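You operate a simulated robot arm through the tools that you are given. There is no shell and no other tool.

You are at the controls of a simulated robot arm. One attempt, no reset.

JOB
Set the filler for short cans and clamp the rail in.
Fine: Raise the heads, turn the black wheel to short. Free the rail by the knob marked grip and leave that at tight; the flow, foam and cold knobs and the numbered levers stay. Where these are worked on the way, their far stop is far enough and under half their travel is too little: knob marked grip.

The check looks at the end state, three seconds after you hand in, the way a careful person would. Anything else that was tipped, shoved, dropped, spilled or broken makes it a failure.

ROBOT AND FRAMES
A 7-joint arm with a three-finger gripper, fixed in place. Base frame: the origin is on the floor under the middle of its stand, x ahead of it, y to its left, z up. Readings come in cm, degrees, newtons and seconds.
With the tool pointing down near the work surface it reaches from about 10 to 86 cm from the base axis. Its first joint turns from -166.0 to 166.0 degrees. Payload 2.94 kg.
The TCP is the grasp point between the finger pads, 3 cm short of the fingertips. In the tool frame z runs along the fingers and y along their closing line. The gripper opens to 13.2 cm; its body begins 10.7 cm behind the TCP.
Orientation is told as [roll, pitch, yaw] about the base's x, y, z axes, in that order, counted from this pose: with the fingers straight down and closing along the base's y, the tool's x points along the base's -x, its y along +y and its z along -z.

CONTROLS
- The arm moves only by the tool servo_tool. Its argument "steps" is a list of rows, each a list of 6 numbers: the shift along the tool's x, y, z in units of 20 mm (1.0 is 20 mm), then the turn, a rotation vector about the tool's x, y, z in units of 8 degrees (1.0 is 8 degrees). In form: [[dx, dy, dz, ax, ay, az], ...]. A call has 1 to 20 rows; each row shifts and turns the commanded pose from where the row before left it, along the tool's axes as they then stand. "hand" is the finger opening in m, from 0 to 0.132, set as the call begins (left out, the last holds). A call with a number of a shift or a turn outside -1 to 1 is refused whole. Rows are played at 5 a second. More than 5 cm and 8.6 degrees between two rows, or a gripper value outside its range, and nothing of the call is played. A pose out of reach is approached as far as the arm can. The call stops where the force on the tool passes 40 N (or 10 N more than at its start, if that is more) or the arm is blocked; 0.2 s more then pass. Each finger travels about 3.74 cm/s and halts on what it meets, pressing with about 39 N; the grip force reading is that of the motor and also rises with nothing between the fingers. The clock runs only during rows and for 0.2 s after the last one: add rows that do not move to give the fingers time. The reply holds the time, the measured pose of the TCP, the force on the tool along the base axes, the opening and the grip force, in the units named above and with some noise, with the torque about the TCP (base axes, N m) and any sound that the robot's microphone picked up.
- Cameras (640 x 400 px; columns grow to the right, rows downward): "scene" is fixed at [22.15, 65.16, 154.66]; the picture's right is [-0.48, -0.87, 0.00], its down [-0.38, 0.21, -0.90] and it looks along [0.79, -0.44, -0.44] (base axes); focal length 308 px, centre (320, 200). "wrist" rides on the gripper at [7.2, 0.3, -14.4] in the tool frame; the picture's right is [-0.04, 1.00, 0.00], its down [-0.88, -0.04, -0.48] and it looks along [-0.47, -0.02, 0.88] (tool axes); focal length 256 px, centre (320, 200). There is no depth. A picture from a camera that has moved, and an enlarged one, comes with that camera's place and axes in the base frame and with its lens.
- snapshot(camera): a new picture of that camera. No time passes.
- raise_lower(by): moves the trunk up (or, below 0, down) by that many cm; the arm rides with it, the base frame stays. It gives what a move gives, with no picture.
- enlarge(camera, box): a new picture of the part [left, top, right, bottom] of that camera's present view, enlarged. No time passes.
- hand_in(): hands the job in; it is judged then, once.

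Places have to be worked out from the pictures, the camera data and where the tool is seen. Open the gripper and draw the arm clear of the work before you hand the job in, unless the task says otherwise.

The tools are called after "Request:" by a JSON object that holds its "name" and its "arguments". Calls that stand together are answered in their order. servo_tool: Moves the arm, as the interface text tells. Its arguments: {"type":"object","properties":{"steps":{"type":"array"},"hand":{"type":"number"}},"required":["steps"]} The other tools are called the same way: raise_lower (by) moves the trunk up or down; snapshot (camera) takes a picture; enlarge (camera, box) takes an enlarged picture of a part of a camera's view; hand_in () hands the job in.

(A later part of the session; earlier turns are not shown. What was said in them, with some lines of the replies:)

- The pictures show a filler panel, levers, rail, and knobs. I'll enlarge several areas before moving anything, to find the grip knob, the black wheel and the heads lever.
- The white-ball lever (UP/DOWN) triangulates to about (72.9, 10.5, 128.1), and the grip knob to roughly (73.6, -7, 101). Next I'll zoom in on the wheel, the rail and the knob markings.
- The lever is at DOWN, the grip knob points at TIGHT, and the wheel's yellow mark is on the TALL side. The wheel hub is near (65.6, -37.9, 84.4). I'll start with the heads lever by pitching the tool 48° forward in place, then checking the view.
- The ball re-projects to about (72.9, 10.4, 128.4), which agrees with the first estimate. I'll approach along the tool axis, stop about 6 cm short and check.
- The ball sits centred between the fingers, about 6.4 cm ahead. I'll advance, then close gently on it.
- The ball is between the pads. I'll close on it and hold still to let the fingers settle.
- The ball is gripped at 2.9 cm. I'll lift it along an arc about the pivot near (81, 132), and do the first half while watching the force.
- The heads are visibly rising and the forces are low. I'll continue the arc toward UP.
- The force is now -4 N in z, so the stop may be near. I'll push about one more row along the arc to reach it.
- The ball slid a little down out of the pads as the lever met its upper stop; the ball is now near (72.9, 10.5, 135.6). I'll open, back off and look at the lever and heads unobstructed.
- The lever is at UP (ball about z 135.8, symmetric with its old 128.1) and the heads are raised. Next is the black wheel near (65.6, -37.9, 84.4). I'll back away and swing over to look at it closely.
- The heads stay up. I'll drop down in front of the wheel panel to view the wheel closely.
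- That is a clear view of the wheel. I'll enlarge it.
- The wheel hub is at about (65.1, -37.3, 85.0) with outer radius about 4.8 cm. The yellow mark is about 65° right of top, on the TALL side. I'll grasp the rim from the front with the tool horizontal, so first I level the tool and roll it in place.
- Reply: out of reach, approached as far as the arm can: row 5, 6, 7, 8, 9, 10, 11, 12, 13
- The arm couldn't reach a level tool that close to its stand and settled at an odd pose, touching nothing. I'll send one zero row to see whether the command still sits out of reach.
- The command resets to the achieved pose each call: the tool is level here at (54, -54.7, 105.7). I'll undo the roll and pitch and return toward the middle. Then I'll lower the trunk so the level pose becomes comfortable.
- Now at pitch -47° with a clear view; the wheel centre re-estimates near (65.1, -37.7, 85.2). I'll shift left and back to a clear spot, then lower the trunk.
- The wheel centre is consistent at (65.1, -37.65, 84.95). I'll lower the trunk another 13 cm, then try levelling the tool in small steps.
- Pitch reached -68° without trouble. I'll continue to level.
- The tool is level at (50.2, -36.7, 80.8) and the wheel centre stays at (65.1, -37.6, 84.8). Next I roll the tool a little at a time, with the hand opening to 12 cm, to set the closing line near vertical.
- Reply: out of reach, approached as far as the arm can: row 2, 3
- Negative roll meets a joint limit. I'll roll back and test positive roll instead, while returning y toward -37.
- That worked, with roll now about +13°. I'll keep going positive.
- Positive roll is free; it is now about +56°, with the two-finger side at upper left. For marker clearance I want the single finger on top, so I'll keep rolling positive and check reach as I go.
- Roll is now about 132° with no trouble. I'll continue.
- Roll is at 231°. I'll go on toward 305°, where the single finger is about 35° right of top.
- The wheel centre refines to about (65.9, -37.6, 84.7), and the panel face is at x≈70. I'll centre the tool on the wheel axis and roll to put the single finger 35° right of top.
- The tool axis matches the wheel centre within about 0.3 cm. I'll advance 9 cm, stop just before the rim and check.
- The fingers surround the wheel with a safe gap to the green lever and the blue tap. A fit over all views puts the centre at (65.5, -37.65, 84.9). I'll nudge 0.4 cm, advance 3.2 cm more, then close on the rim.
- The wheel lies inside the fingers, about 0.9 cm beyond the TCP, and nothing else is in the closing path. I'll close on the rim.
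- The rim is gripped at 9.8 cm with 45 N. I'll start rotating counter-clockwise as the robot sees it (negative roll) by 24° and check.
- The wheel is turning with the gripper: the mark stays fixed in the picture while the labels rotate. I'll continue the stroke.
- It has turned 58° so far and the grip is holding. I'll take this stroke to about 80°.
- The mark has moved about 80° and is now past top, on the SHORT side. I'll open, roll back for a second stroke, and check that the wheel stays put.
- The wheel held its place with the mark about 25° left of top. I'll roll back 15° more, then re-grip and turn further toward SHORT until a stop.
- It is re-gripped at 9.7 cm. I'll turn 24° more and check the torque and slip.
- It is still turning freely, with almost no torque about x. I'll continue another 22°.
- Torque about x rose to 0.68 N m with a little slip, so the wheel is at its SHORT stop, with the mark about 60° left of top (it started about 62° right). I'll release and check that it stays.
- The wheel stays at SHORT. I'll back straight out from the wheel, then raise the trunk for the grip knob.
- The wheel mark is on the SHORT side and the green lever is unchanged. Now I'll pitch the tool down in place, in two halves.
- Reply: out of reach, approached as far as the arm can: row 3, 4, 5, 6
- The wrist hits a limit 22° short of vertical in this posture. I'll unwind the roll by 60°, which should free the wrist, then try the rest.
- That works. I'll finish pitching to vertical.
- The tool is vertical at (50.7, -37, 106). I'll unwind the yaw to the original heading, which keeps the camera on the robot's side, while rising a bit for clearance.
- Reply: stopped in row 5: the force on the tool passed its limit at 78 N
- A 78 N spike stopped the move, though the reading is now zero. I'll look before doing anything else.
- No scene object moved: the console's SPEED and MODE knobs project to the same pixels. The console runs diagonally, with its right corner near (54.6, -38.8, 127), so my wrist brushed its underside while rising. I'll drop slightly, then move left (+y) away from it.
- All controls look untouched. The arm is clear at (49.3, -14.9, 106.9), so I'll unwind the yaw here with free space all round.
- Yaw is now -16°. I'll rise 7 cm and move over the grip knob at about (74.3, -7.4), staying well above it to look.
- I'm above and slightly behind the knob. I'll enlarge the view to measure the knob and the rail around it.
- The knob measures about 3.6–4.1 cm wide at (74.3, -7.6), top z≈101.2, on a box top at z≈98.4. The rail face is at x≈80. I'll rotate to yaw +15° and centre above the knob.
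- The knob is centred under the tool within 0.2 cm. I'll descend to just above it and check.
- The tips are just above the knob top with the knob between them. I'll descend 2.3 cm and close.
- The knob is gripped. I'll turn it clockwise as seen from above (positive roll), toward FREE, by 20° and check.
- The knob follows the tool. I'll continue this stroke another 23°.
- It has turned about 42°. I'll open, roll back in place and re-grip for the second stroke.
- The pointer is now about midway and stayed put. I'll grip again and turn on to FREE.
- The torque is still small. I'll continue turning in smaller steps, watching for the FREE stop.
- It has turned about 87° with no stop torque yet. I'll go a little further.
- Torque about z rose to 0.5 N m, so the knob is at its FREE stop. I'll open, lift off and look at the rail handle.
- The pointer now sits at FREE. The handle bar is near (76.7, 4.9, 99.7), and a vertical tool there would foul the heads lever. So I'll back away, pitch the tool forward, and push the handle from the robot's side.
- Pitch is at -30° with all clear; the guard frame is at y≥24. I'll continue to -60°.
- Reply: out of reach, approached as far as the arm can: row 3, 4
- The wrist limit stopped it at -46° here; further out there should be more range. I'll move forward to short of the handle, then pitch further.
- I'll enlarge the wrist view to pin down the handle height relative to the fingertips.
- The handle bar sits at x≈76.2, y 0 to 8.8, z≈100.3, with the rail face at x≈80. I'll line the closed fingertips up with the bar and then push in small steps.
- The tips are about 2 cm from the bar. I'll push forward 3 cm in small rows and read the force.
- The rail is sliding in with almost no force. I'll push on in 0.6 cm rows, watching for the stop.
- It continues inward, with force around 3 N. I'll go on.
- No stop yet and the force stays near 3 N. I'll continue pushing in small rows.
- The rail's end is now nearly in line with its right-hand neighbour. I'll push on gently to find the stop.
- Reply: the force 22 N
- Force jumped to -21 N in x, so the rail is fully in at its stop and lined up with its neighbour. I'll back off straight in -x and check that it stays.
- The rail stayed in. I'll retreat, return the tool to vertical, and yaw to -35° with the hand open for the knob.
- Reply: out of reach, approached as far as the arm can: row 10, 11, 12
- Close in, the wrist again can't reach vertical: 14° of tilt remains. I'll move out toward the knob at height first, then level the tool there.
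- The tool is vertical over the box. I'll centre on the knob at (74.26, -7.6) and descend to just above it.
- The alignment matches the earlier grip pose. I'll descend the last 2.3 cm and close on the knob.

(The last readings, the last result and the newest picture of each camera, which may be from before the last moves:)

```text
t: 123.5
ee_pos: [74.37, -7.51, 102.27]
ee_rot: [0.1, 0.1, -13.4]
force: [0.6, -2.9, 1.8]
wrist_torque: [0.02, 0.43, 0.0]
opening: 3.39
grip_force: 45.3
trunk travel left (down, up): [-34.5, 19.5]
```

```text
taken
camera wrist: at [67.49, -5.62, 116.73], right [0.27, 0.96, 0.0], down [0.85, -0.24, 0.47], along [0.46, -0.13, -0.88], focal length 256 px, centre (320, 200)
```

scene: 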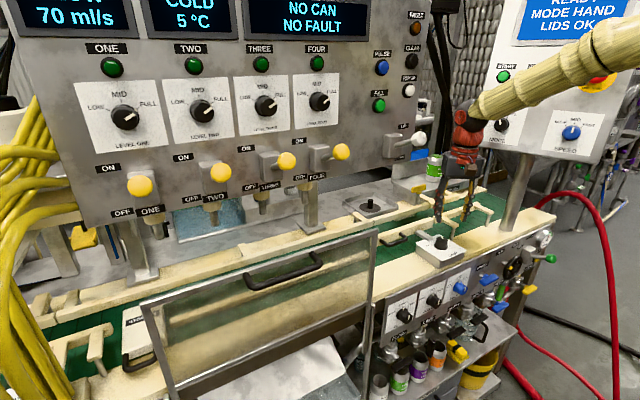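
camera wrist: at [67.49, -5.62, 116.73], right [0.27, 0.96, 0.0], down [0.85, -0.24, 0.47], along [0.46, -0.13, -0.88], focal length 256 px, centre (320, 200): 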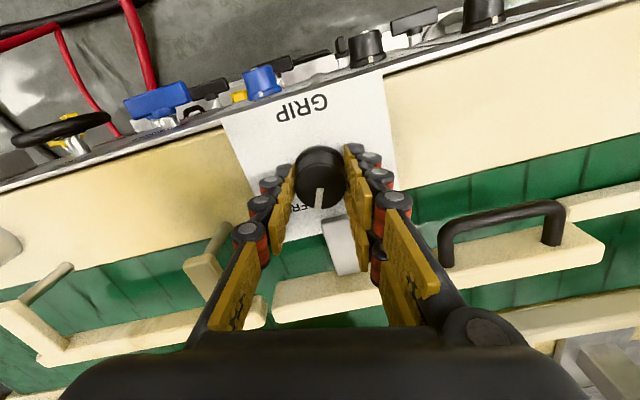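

The knob is turning back toward TIGHT. I'll finish this stroke to yaw +15°.

Request:
{"name": "servo_tool", "arguments": {"steps": [[0, 0, 0, 0, 0, -0.7], [0, 0, 0, 0, 0, -0.7], [0, 0, 0, 0, 0, -0.7], [0, 0, 0, 0, 0, -0.7], [0, 0, 0, 0, 0, -0.7], [0, 0, 0, 0, 0, 0]]}}

Request:
{"name": "servo_tool", "arguments": {"steps": [[0, 0, 0, 0, 0, 0], [0, 0, 0, 0, 0, 0], [0, 0, 0, 0, 0, 0], [0, 0, 0, 0, 0, 0.75], [0, 0, 0, 0, 0, 0.75], [0, 0, 0, 0, 0, 0.75], [0, 0, 0, 0, 0, 0.75], [0, 0, 0, 0, 0, 0.75], [0, 0, 0, 0, 0, 0.75], [0, 0, 0, 0, 0, 0.75], [0, 0, 0, 0, 0, 0.75], [0, 0, 0, 0, 0, 0]], "hand": 0.058}}

Request:
{"name": "snapshot", "arguments": {"camera": "wrist"}}

Request:
{"name": "enlarge", "arguments": {"camera": "scene", "box": [376, 190, 504, 270]}}

```text
t: 124.9
ee_pos: [74.27, -7.57, 102.32]
ee_rot: [0.1, 0.0, 14.5]
force: [5.4, -6.1, 2.4]
wrist_torque: [-0.34, 0.32, -0.01]
opening: 3.38
grip_force: 44.9
trunk travel left (down, up): [-34.5, 19.5]
```

```text
t: 127.5
ee_pos: [74.35, -7.49, 102.45]
ee_rot: [0.0, 0.1, -33.6]
force: [1.5, -0.1, 0.1]
wrist_torque: [0.02, 0.06, 0.0]
opening: 5.8
grip_force: 0.1
trunk travel left (down, up): [-34.5, 19.5]
```

```text
taken
camera wrist: at [68.62, -3.3, 116.78], right [0.59, 0.81, 0.0], down [0.71, -0.52, 0.47], along [0.38, -0.28, -0.88], focal length 256 px, centre (320, 200)
```

wrist: 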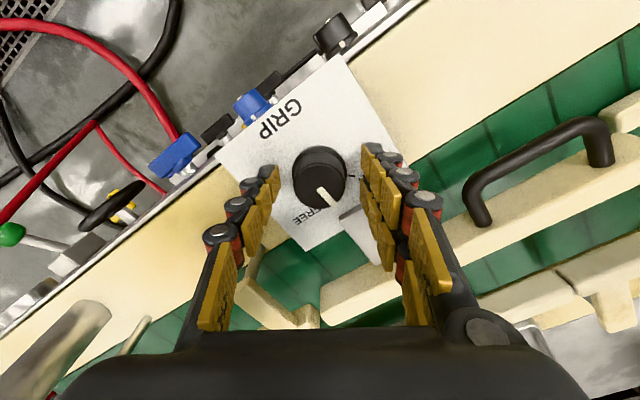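

```text
5.00 times, centred on (440, 230) of scene
camera zoom: at [22.15, 65.16, 154.66], right [-0.48, -0.87, 0.0], down [-0.38, 0.21, -0.9], along [0.79, -0.44, -0.44], focal length 1541 px, centre (-280, 50)
```

zoom: 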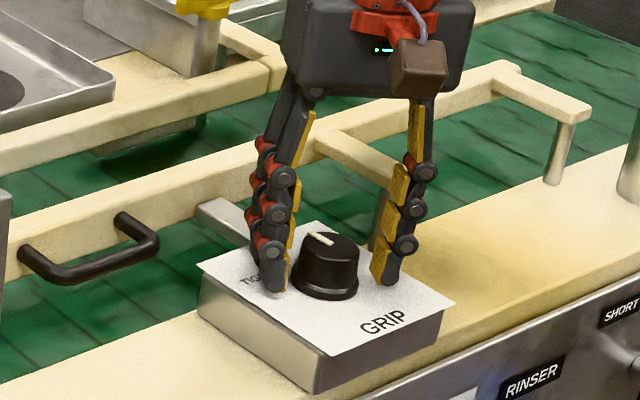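

The knob is halfway and the rail is still in. I'll grip again and turn the rest to the TIGHT stop.

Request:
{"name": "servo_tool", "arguments": {"steps": [[0, 0, 0, 0, 0, 0], [0, 0, 0, 0, 0, 0], [0, 0, 0, 0, 0, 0], [0, 0, 0, 0, 0, 0], [0, 0, 0, 0, 0, -0.7], [0, 0, 0, 0, 0, -0.7], [0, 0, 0, 0, 0, -0.7], [0, 0, 0, 0, 0, -0.7], [0, 0, 0, 0, 0, -0.7], [0, 0, 0, 0, 0, -0.7], [0, 0, 0, 0, 0, 0]], "hand": 0.028}}

Request:
{"name": "snapshot", "arguments": {"camera": "wrist"}}

```text
t: 129.9
ee_pos: [74.38, -7.54, 102.38]
ee_rot: [0.1, 0.1, 0.2]
force: [-0.9, -4.3, -0.6]
wrist_torque: [-0.18, -0.18, 0.05]
opening: 3.41
grip_force: 44.9
trunk travel left (down, up): [-34.5, 19.5]
```

```text
taken
camera wrist: at [67.21, -7.3, 116.77], right [0.04, 1.0, 0.0], down [0.88, -0.04, 0.47], along [0.47, -0.02, -0.88], focal length 256 px, centre (320, 200)
```

wrist: 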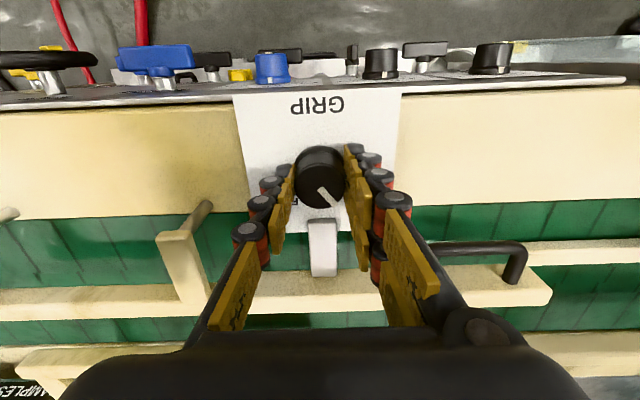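

It has turned about 84° so far. I'll continue to the stop.

Request:
{"name": "servo_tool", "arguments": {"steps": [[0, 0, 0, 0, 0, -0.6], [0, 0, 0, 0, 0, -0.6], [0, 0, 0, 0, 0, 0]]}}

Request:
{"name": "servo_tool", "arguments": {"steps": [[0, 0, 0, 0, 0, -0.5], [0, 0, 0, 0, 0, 0]]}}

Request:
{"name": "snapshot", "arguments": {"camera": "wrist"}}

```text
t: 130.7
ee_pos: [74.34, -7.52, 102.31]
ee_rot: [0.1, 0.0, 9.7]
force: [-2.3, -3.0, 0.7]
wrist_torque: [-0.08, 0.48, -0.54]
opening: 3.39
grip_force: 45.1
trunk travel left (down, up): [-34.5, 19.5]
```

```text
t: 131.3
ee_pos: [74.35, -7.57, 102.35]
ee_rot: [0.1, -0.1, 13.7]
force: [-4.1, -4.4, 3.1]
wrist_torque: [-0.07, 0.28, -0.53]
opening: 3.39
grip_force: 45.3
trunk travel left (down, up): [-34.5, 19.5]
```

```text
taken
camera wrist: at [67.32, -9.02, 116.77], right [-0.19, 0.98, 0.0], down [0.86, 0.17, 0.48], along [0.47, 0.09, -0.88], focal length 256 px, centre (320, 200)
```

wrist: 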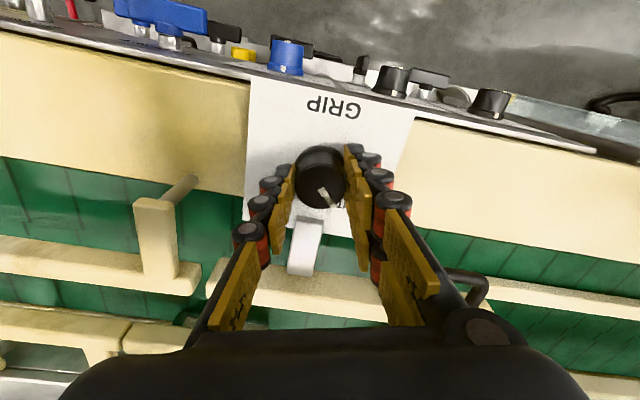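

Torque about z held at -0.54 N m with slight slip, so the knob is at the TIGHT stop and the pointer matches the starting picture. I'll open and lift away.

Request:
{"name": "servo_tool", "arguments": {"steps": [[0, 0, 0, 0, 0, 0], [0, 0, 0, 0, 0, 0], [0, 0, 0, 0, 0, 0], [0, 0, -0.8, 0, 0, 0], [0, 0, -0.9, 0, 0, 0], [0, 0, -0.9, 0, 0, 0], [0, 0, -0.9, 0, 0, 0], [0, 0, -0.9, 0, 0, 0], [0, 0, 0, 0, 0, 0]], "hand": 0.058}}

Request:
{"name": "snapshot", "arguments": {"camera": "wrist"}}

Request:
{"name": "enlarge", "arguments": {"camera": "scene", "box": [376, 190, 504, 270]}}

```text
t: 133.3
ee_pos: [74.57, -7.45, 111.2]
ee_rot: [0.1, 0.1, 13.7]
force: [-0.6, -0.8, 0.7]
wrist_torque: [0.03, 0.0, 0.0]
opening: 5.8
grip_force: 0.2
trunk travel left (down, up): [-34.5, 19.5]
```

```text
taken
camera wrist: at [67.42, -8.97, 125.49], right [-0.19, 0.98, 0.0], down [0.86, 0.17, 0.47], along [0.46, 0.09, -0.88], focal length 256 px, centre (320, 200)
```

wrist: 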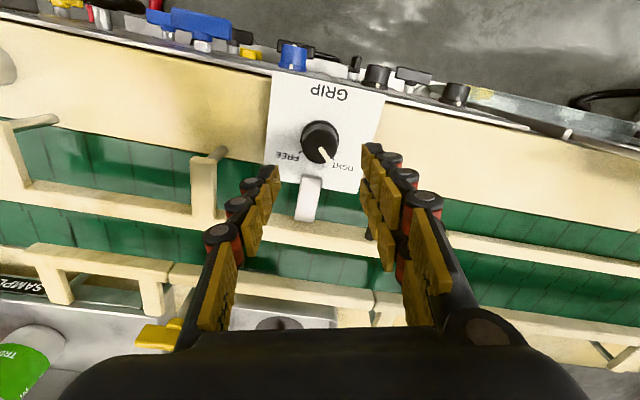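

```text
5.00 times, centred on (440, 230) of scene
camera zoom: at [22.15, 65.16, 154.66], right [-0.48, -0.87, 0.0], down [-0.38, 0.21, -0.9], along [0.79, -0.44, -0.44], focal length 1541 px, centre (-280, 50)
```

zoom: 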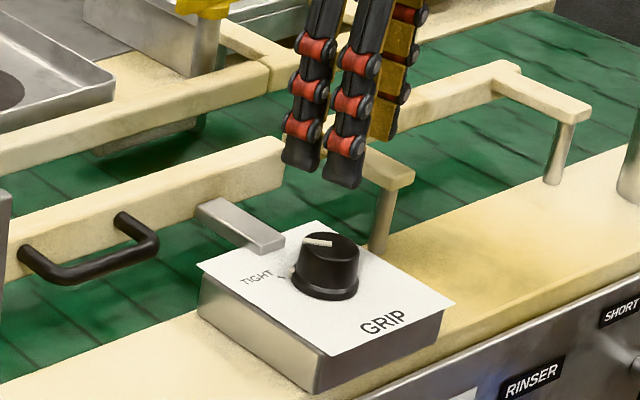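

The GRIP pointer is back at TIGHT with the rail in. I'll retreat up and back toward the robot, then inspect everything.

Request:
{"name": "servo_tool", "arguments": {"steps": [[0.97, 0.237, -0.5, 0, 0, 0], [0.97, 0.237, -0.5, 0, 0, 0], [0.97, 0.237, -0.5, 0, 0, 0], [0.97, 0.237, -0.5, 0, 0, 0], [0.97, 0.237, -0.5, 0, 0, 0], [0.97, 0.237, -0.5, 0, 0, 0], [0.97, 0.237, -0.5, 0, 0, 0], [0.97, 0.237, -0.5, 0, 0, 0], [0, 0, -0.8, 0, 0, 0], [0, 0, -0.8, 0, 0, 0], [0, 0, -0.8, 0, 0, 0], [0, 0, 0, 0, 0, 0]], "hand": 0.1}}

Request:
{"name": "snapshot", "arguments": {"camera": "wrist"}}

Request:
{"name": "snapshot", "arguments": {"camera": "scene"}}

Request:
{"name": "enlarge", "arguments": {"camera": "scene", "box": [360, 180, 520, 280]}}

Request:
{"name": "enlarge", "arguments": {"camera": "scene", "box": [340, 100, 500, 200]}}

Request:
{"name": "enlarge", "arguments": {"camera": "scene", "box": [480, 230, 560, 280]}}

Request:
{"name": "enlarge", "arguments": {"camera": "scene", "box": [360, 250, 560, 400]}}

```text
t: 135.9
ee_pos: [58.42, -7.49, 123.94]
ee_rot: [0.1, 0.2, 13.7]
force: [-0.2, 0.0, 0.3]
wrist_torque: [0.02, 0.05, -0.01]
opening: 10.03
grip_force: 0.1
trunk travel left (down, up): [-34.5, 19.5]
```

```text
taken
camera wrist: at [51.39, -9.04, 138.32], right [-0.19, 0.98, 0.0], down [0.86, 0.17, 0.47], along [0.47, 0.09, -0.88], focal length 256 px, centre (320, 200)
```

wrist: 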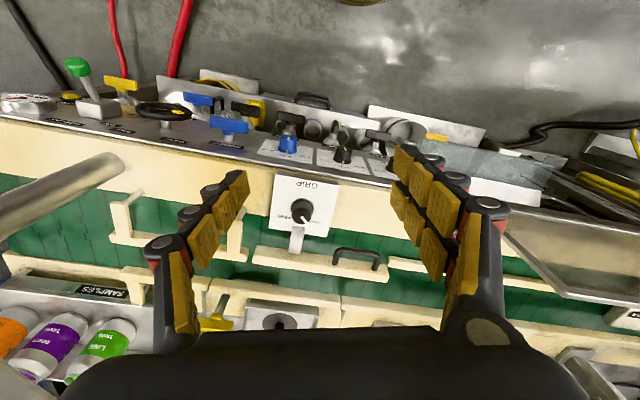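

```text
taken
```

scene: 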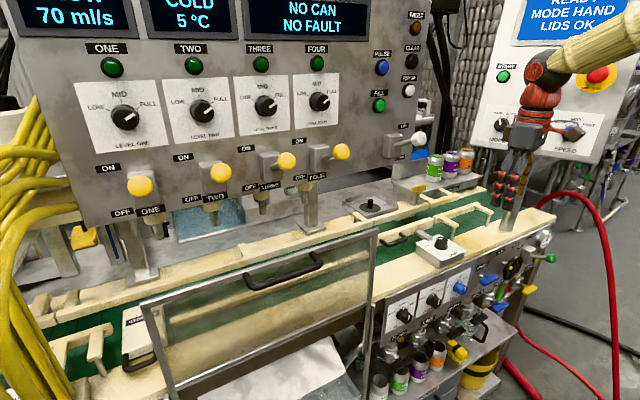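

```text
4.00 times, centred on (440, 230) of scene
camera zoom: at [22.15, 65.16, 154.66], right [-0.48, -0.87, 0.0], down [-0.38, 0.21, -0.9], along [0.79, -0.44, -0.44], focal length 1233 px, centre (-160, 80)
```

zoom: 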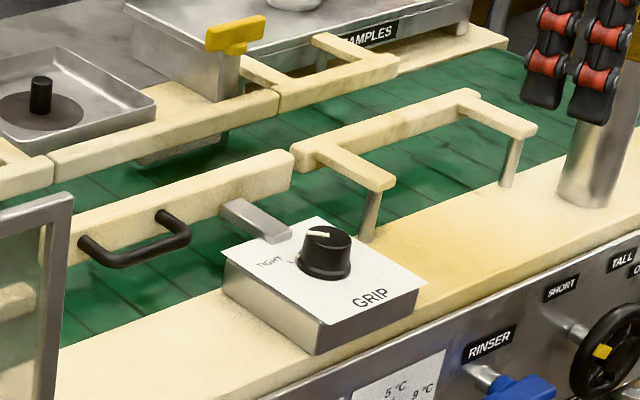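

```text
4.00 times, centred on (420, 150) of scene
camera zoom: at [22.15, 65.16, 154.66], right [-0.48, -0.87, 0.0], down [-0.38, 0.21, -0.9], along [0.79, -0.44, -0.44], focal length 1233 px, centre (-80, 400)
```

zoom: 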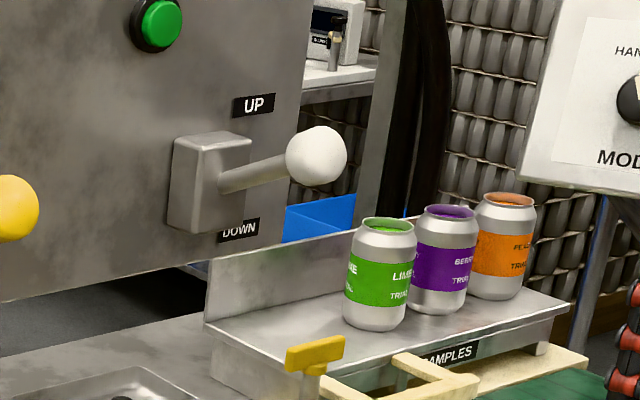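

```text
8.00 times, centred on (520, 255) of scene
camera zoom: at [22.15, 65.16, 154.66], right [-0.48, -0.87, 0.0], down [-0.38, 0.21, -0.9], along [0.79, -0.44, -0.44], focal length 2466 px, centre (-1280, -240)
```

zoom: 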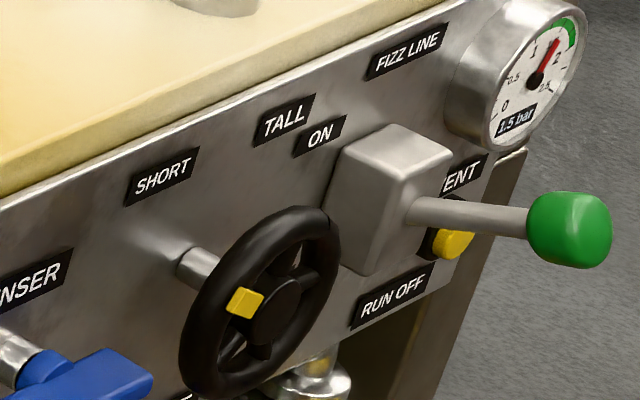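

```text
2.67 times, centred on (460, 325) of scene
camera zoom: at [22.15, 65.16, 154.66], right [-0.48, -0.87, 0.0], down [-0.38, 0.21, -0.9], along [0.79, -0.44, -0.44], focal length 822 px, centre (-53, -133)
```

zoom: 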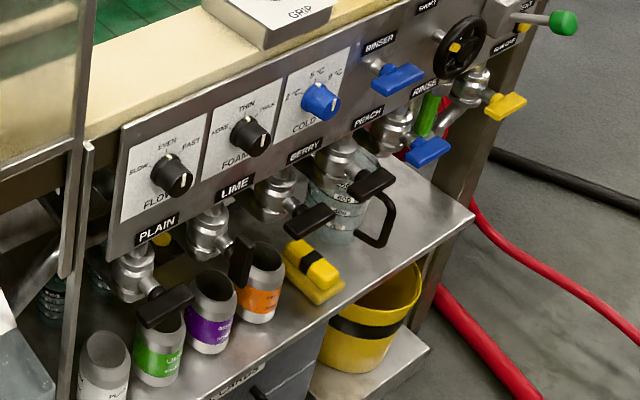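

Everything looks right: lever UP, wheel mark about 60° left at its SHORT stop, rail in line with its neighbour, GRIP at TIGHT, and the other controls unchanged. I'll draw the arm a bit further clear and check the console once more.

Request:
{"name": "servo_tool", "arguments": {"steps": [[0.31, 0.85, -0.9, 0, 0, 0], [0.31, 0.85, -0.9, 0, 0, 0], [0.31, 0.85, -0.9, 0, 0, 0], [0.31, 0.85, -0.9, 0, 0, 0], [0, 0, -0.9, 0, 0, 0], [0, 0, -0.9, 0, 0, 0], [0, 0, -0.9, 0, 0, 0], [0, 0, -0.9, 0, 0, 0], [0, 0, 0, 0, 0, 0]], "hand": 0.12}}

Request:
{"name": "snapshot", "arguments": {"camera": "scene"}}

Request:
{"name": "enlarge", "arguments": {"camera": "scene", "box": [440, 0, 640, 180]}}

Request:
{"name": "enlarge", "arguments": {"camera": "scene", "box": [60, 60, 380, 260]}}

Request:
{"name": "snapshot", "arguments": {"camera": "wrist"}}

```text
t: 137.9
ee_pos: [54.35, -1.57, 138.32]
ee_rot: [0.1, 0.0, 13.7]
force: [0.1, 0.2, -0.3]
wrist_torque: [-0.03, -0.01, -0.01]
opening: 11.99
grip_force: 0.0
trunk travel left (down, up): [-34.5, 19.5]
```

```text
taken
```

scene: 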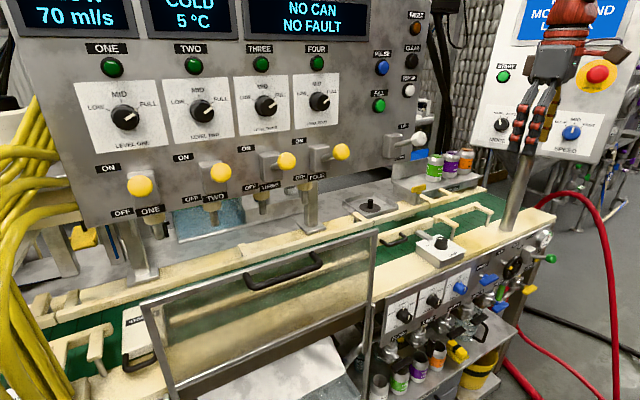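

```text
2.22 times, centred on (540, 90) of scene
camera zoom: at [22.15, 65.16, 154.66], right [-0.48, -0.87, 0.0], down [-0.38, 0.21, -0.9], along [0.79, -0.44, -0.44], focal length 685 px, centre (-169, 444)
```

zoom: 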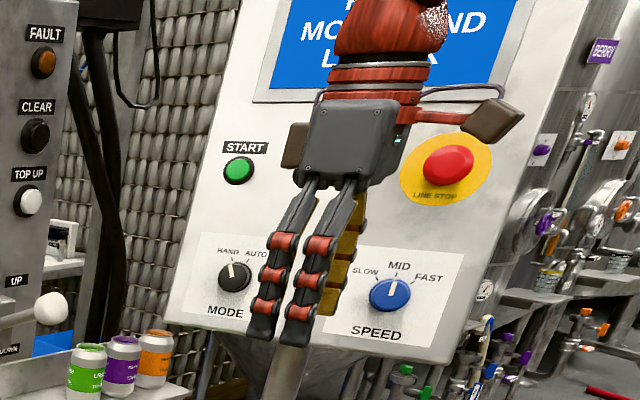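

```text
2.00 times, centred on (220, 160) of scene
camera zoom: at [22.15, 65.16, 154.66], right [-0.48, -0.87, 0.0], down [-0.38, 0.21, -0.9], along [0.79, -0.44, -0.44], focal length 616 px, centre (520, 280)
```

zoom: 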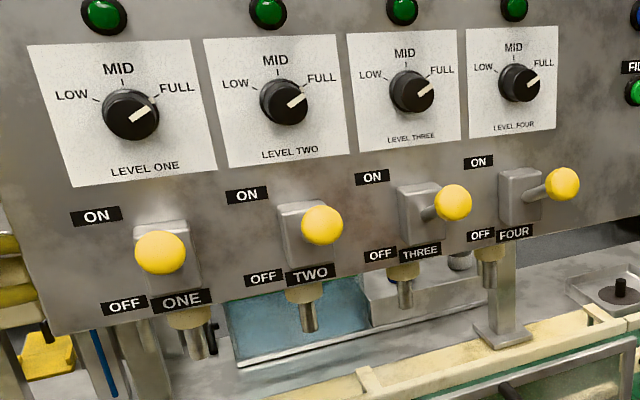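

```text
taken
camera wrist: at [47.3, -3.04, 152.79], right [-0.19, 0.98, 0.0], down [0.86, 0.17, 0.47], along [0.47, 0.09, -0.88], focal length 256 px, centre (320, 200)
```

wrist: 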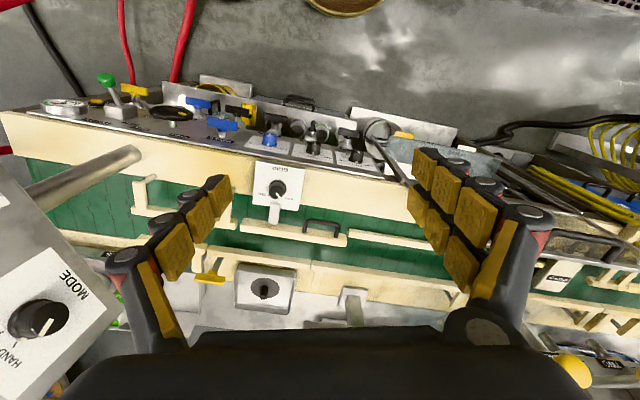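

The hand is open and the arm is clear. The heads are up, the wheel is at SHORT, the rail is in and clamped at TIGHT, and all other controls match the starting pictures. I'm handing the job in.

Request:
{"name": "hand_in", "arguments": {}}

```text
The job is handed in.
```

I've handed the job in. The filler is set for short cans and the rail is clamped in:

- **Heads:** raised, with the white-ball lever at its UP stop.
- **Black wheel:** turned from TALL to its SHORT stop. It stayed there when I let go.
- **Rail:** freed by turning the GRIP knob to its FREE stop, then pushed in until it stopped. It now lines up with the rail on its right. The GRIP knob is back at its TIGHT stop.
- **Everything else:** the flow, foam and cold knobs, the four numbered levers and the green lever look the same as at the start.

**Console contact:** while I was moving over to the GRIP knob, the wrist most likely touched the underside of the tilted console. The force spiked to 78 N and the move stopped. The console and its knobs looked unmoved and unchanged in the pictures afterwards.

The hand is open and the arm is drawn clear of the machine.
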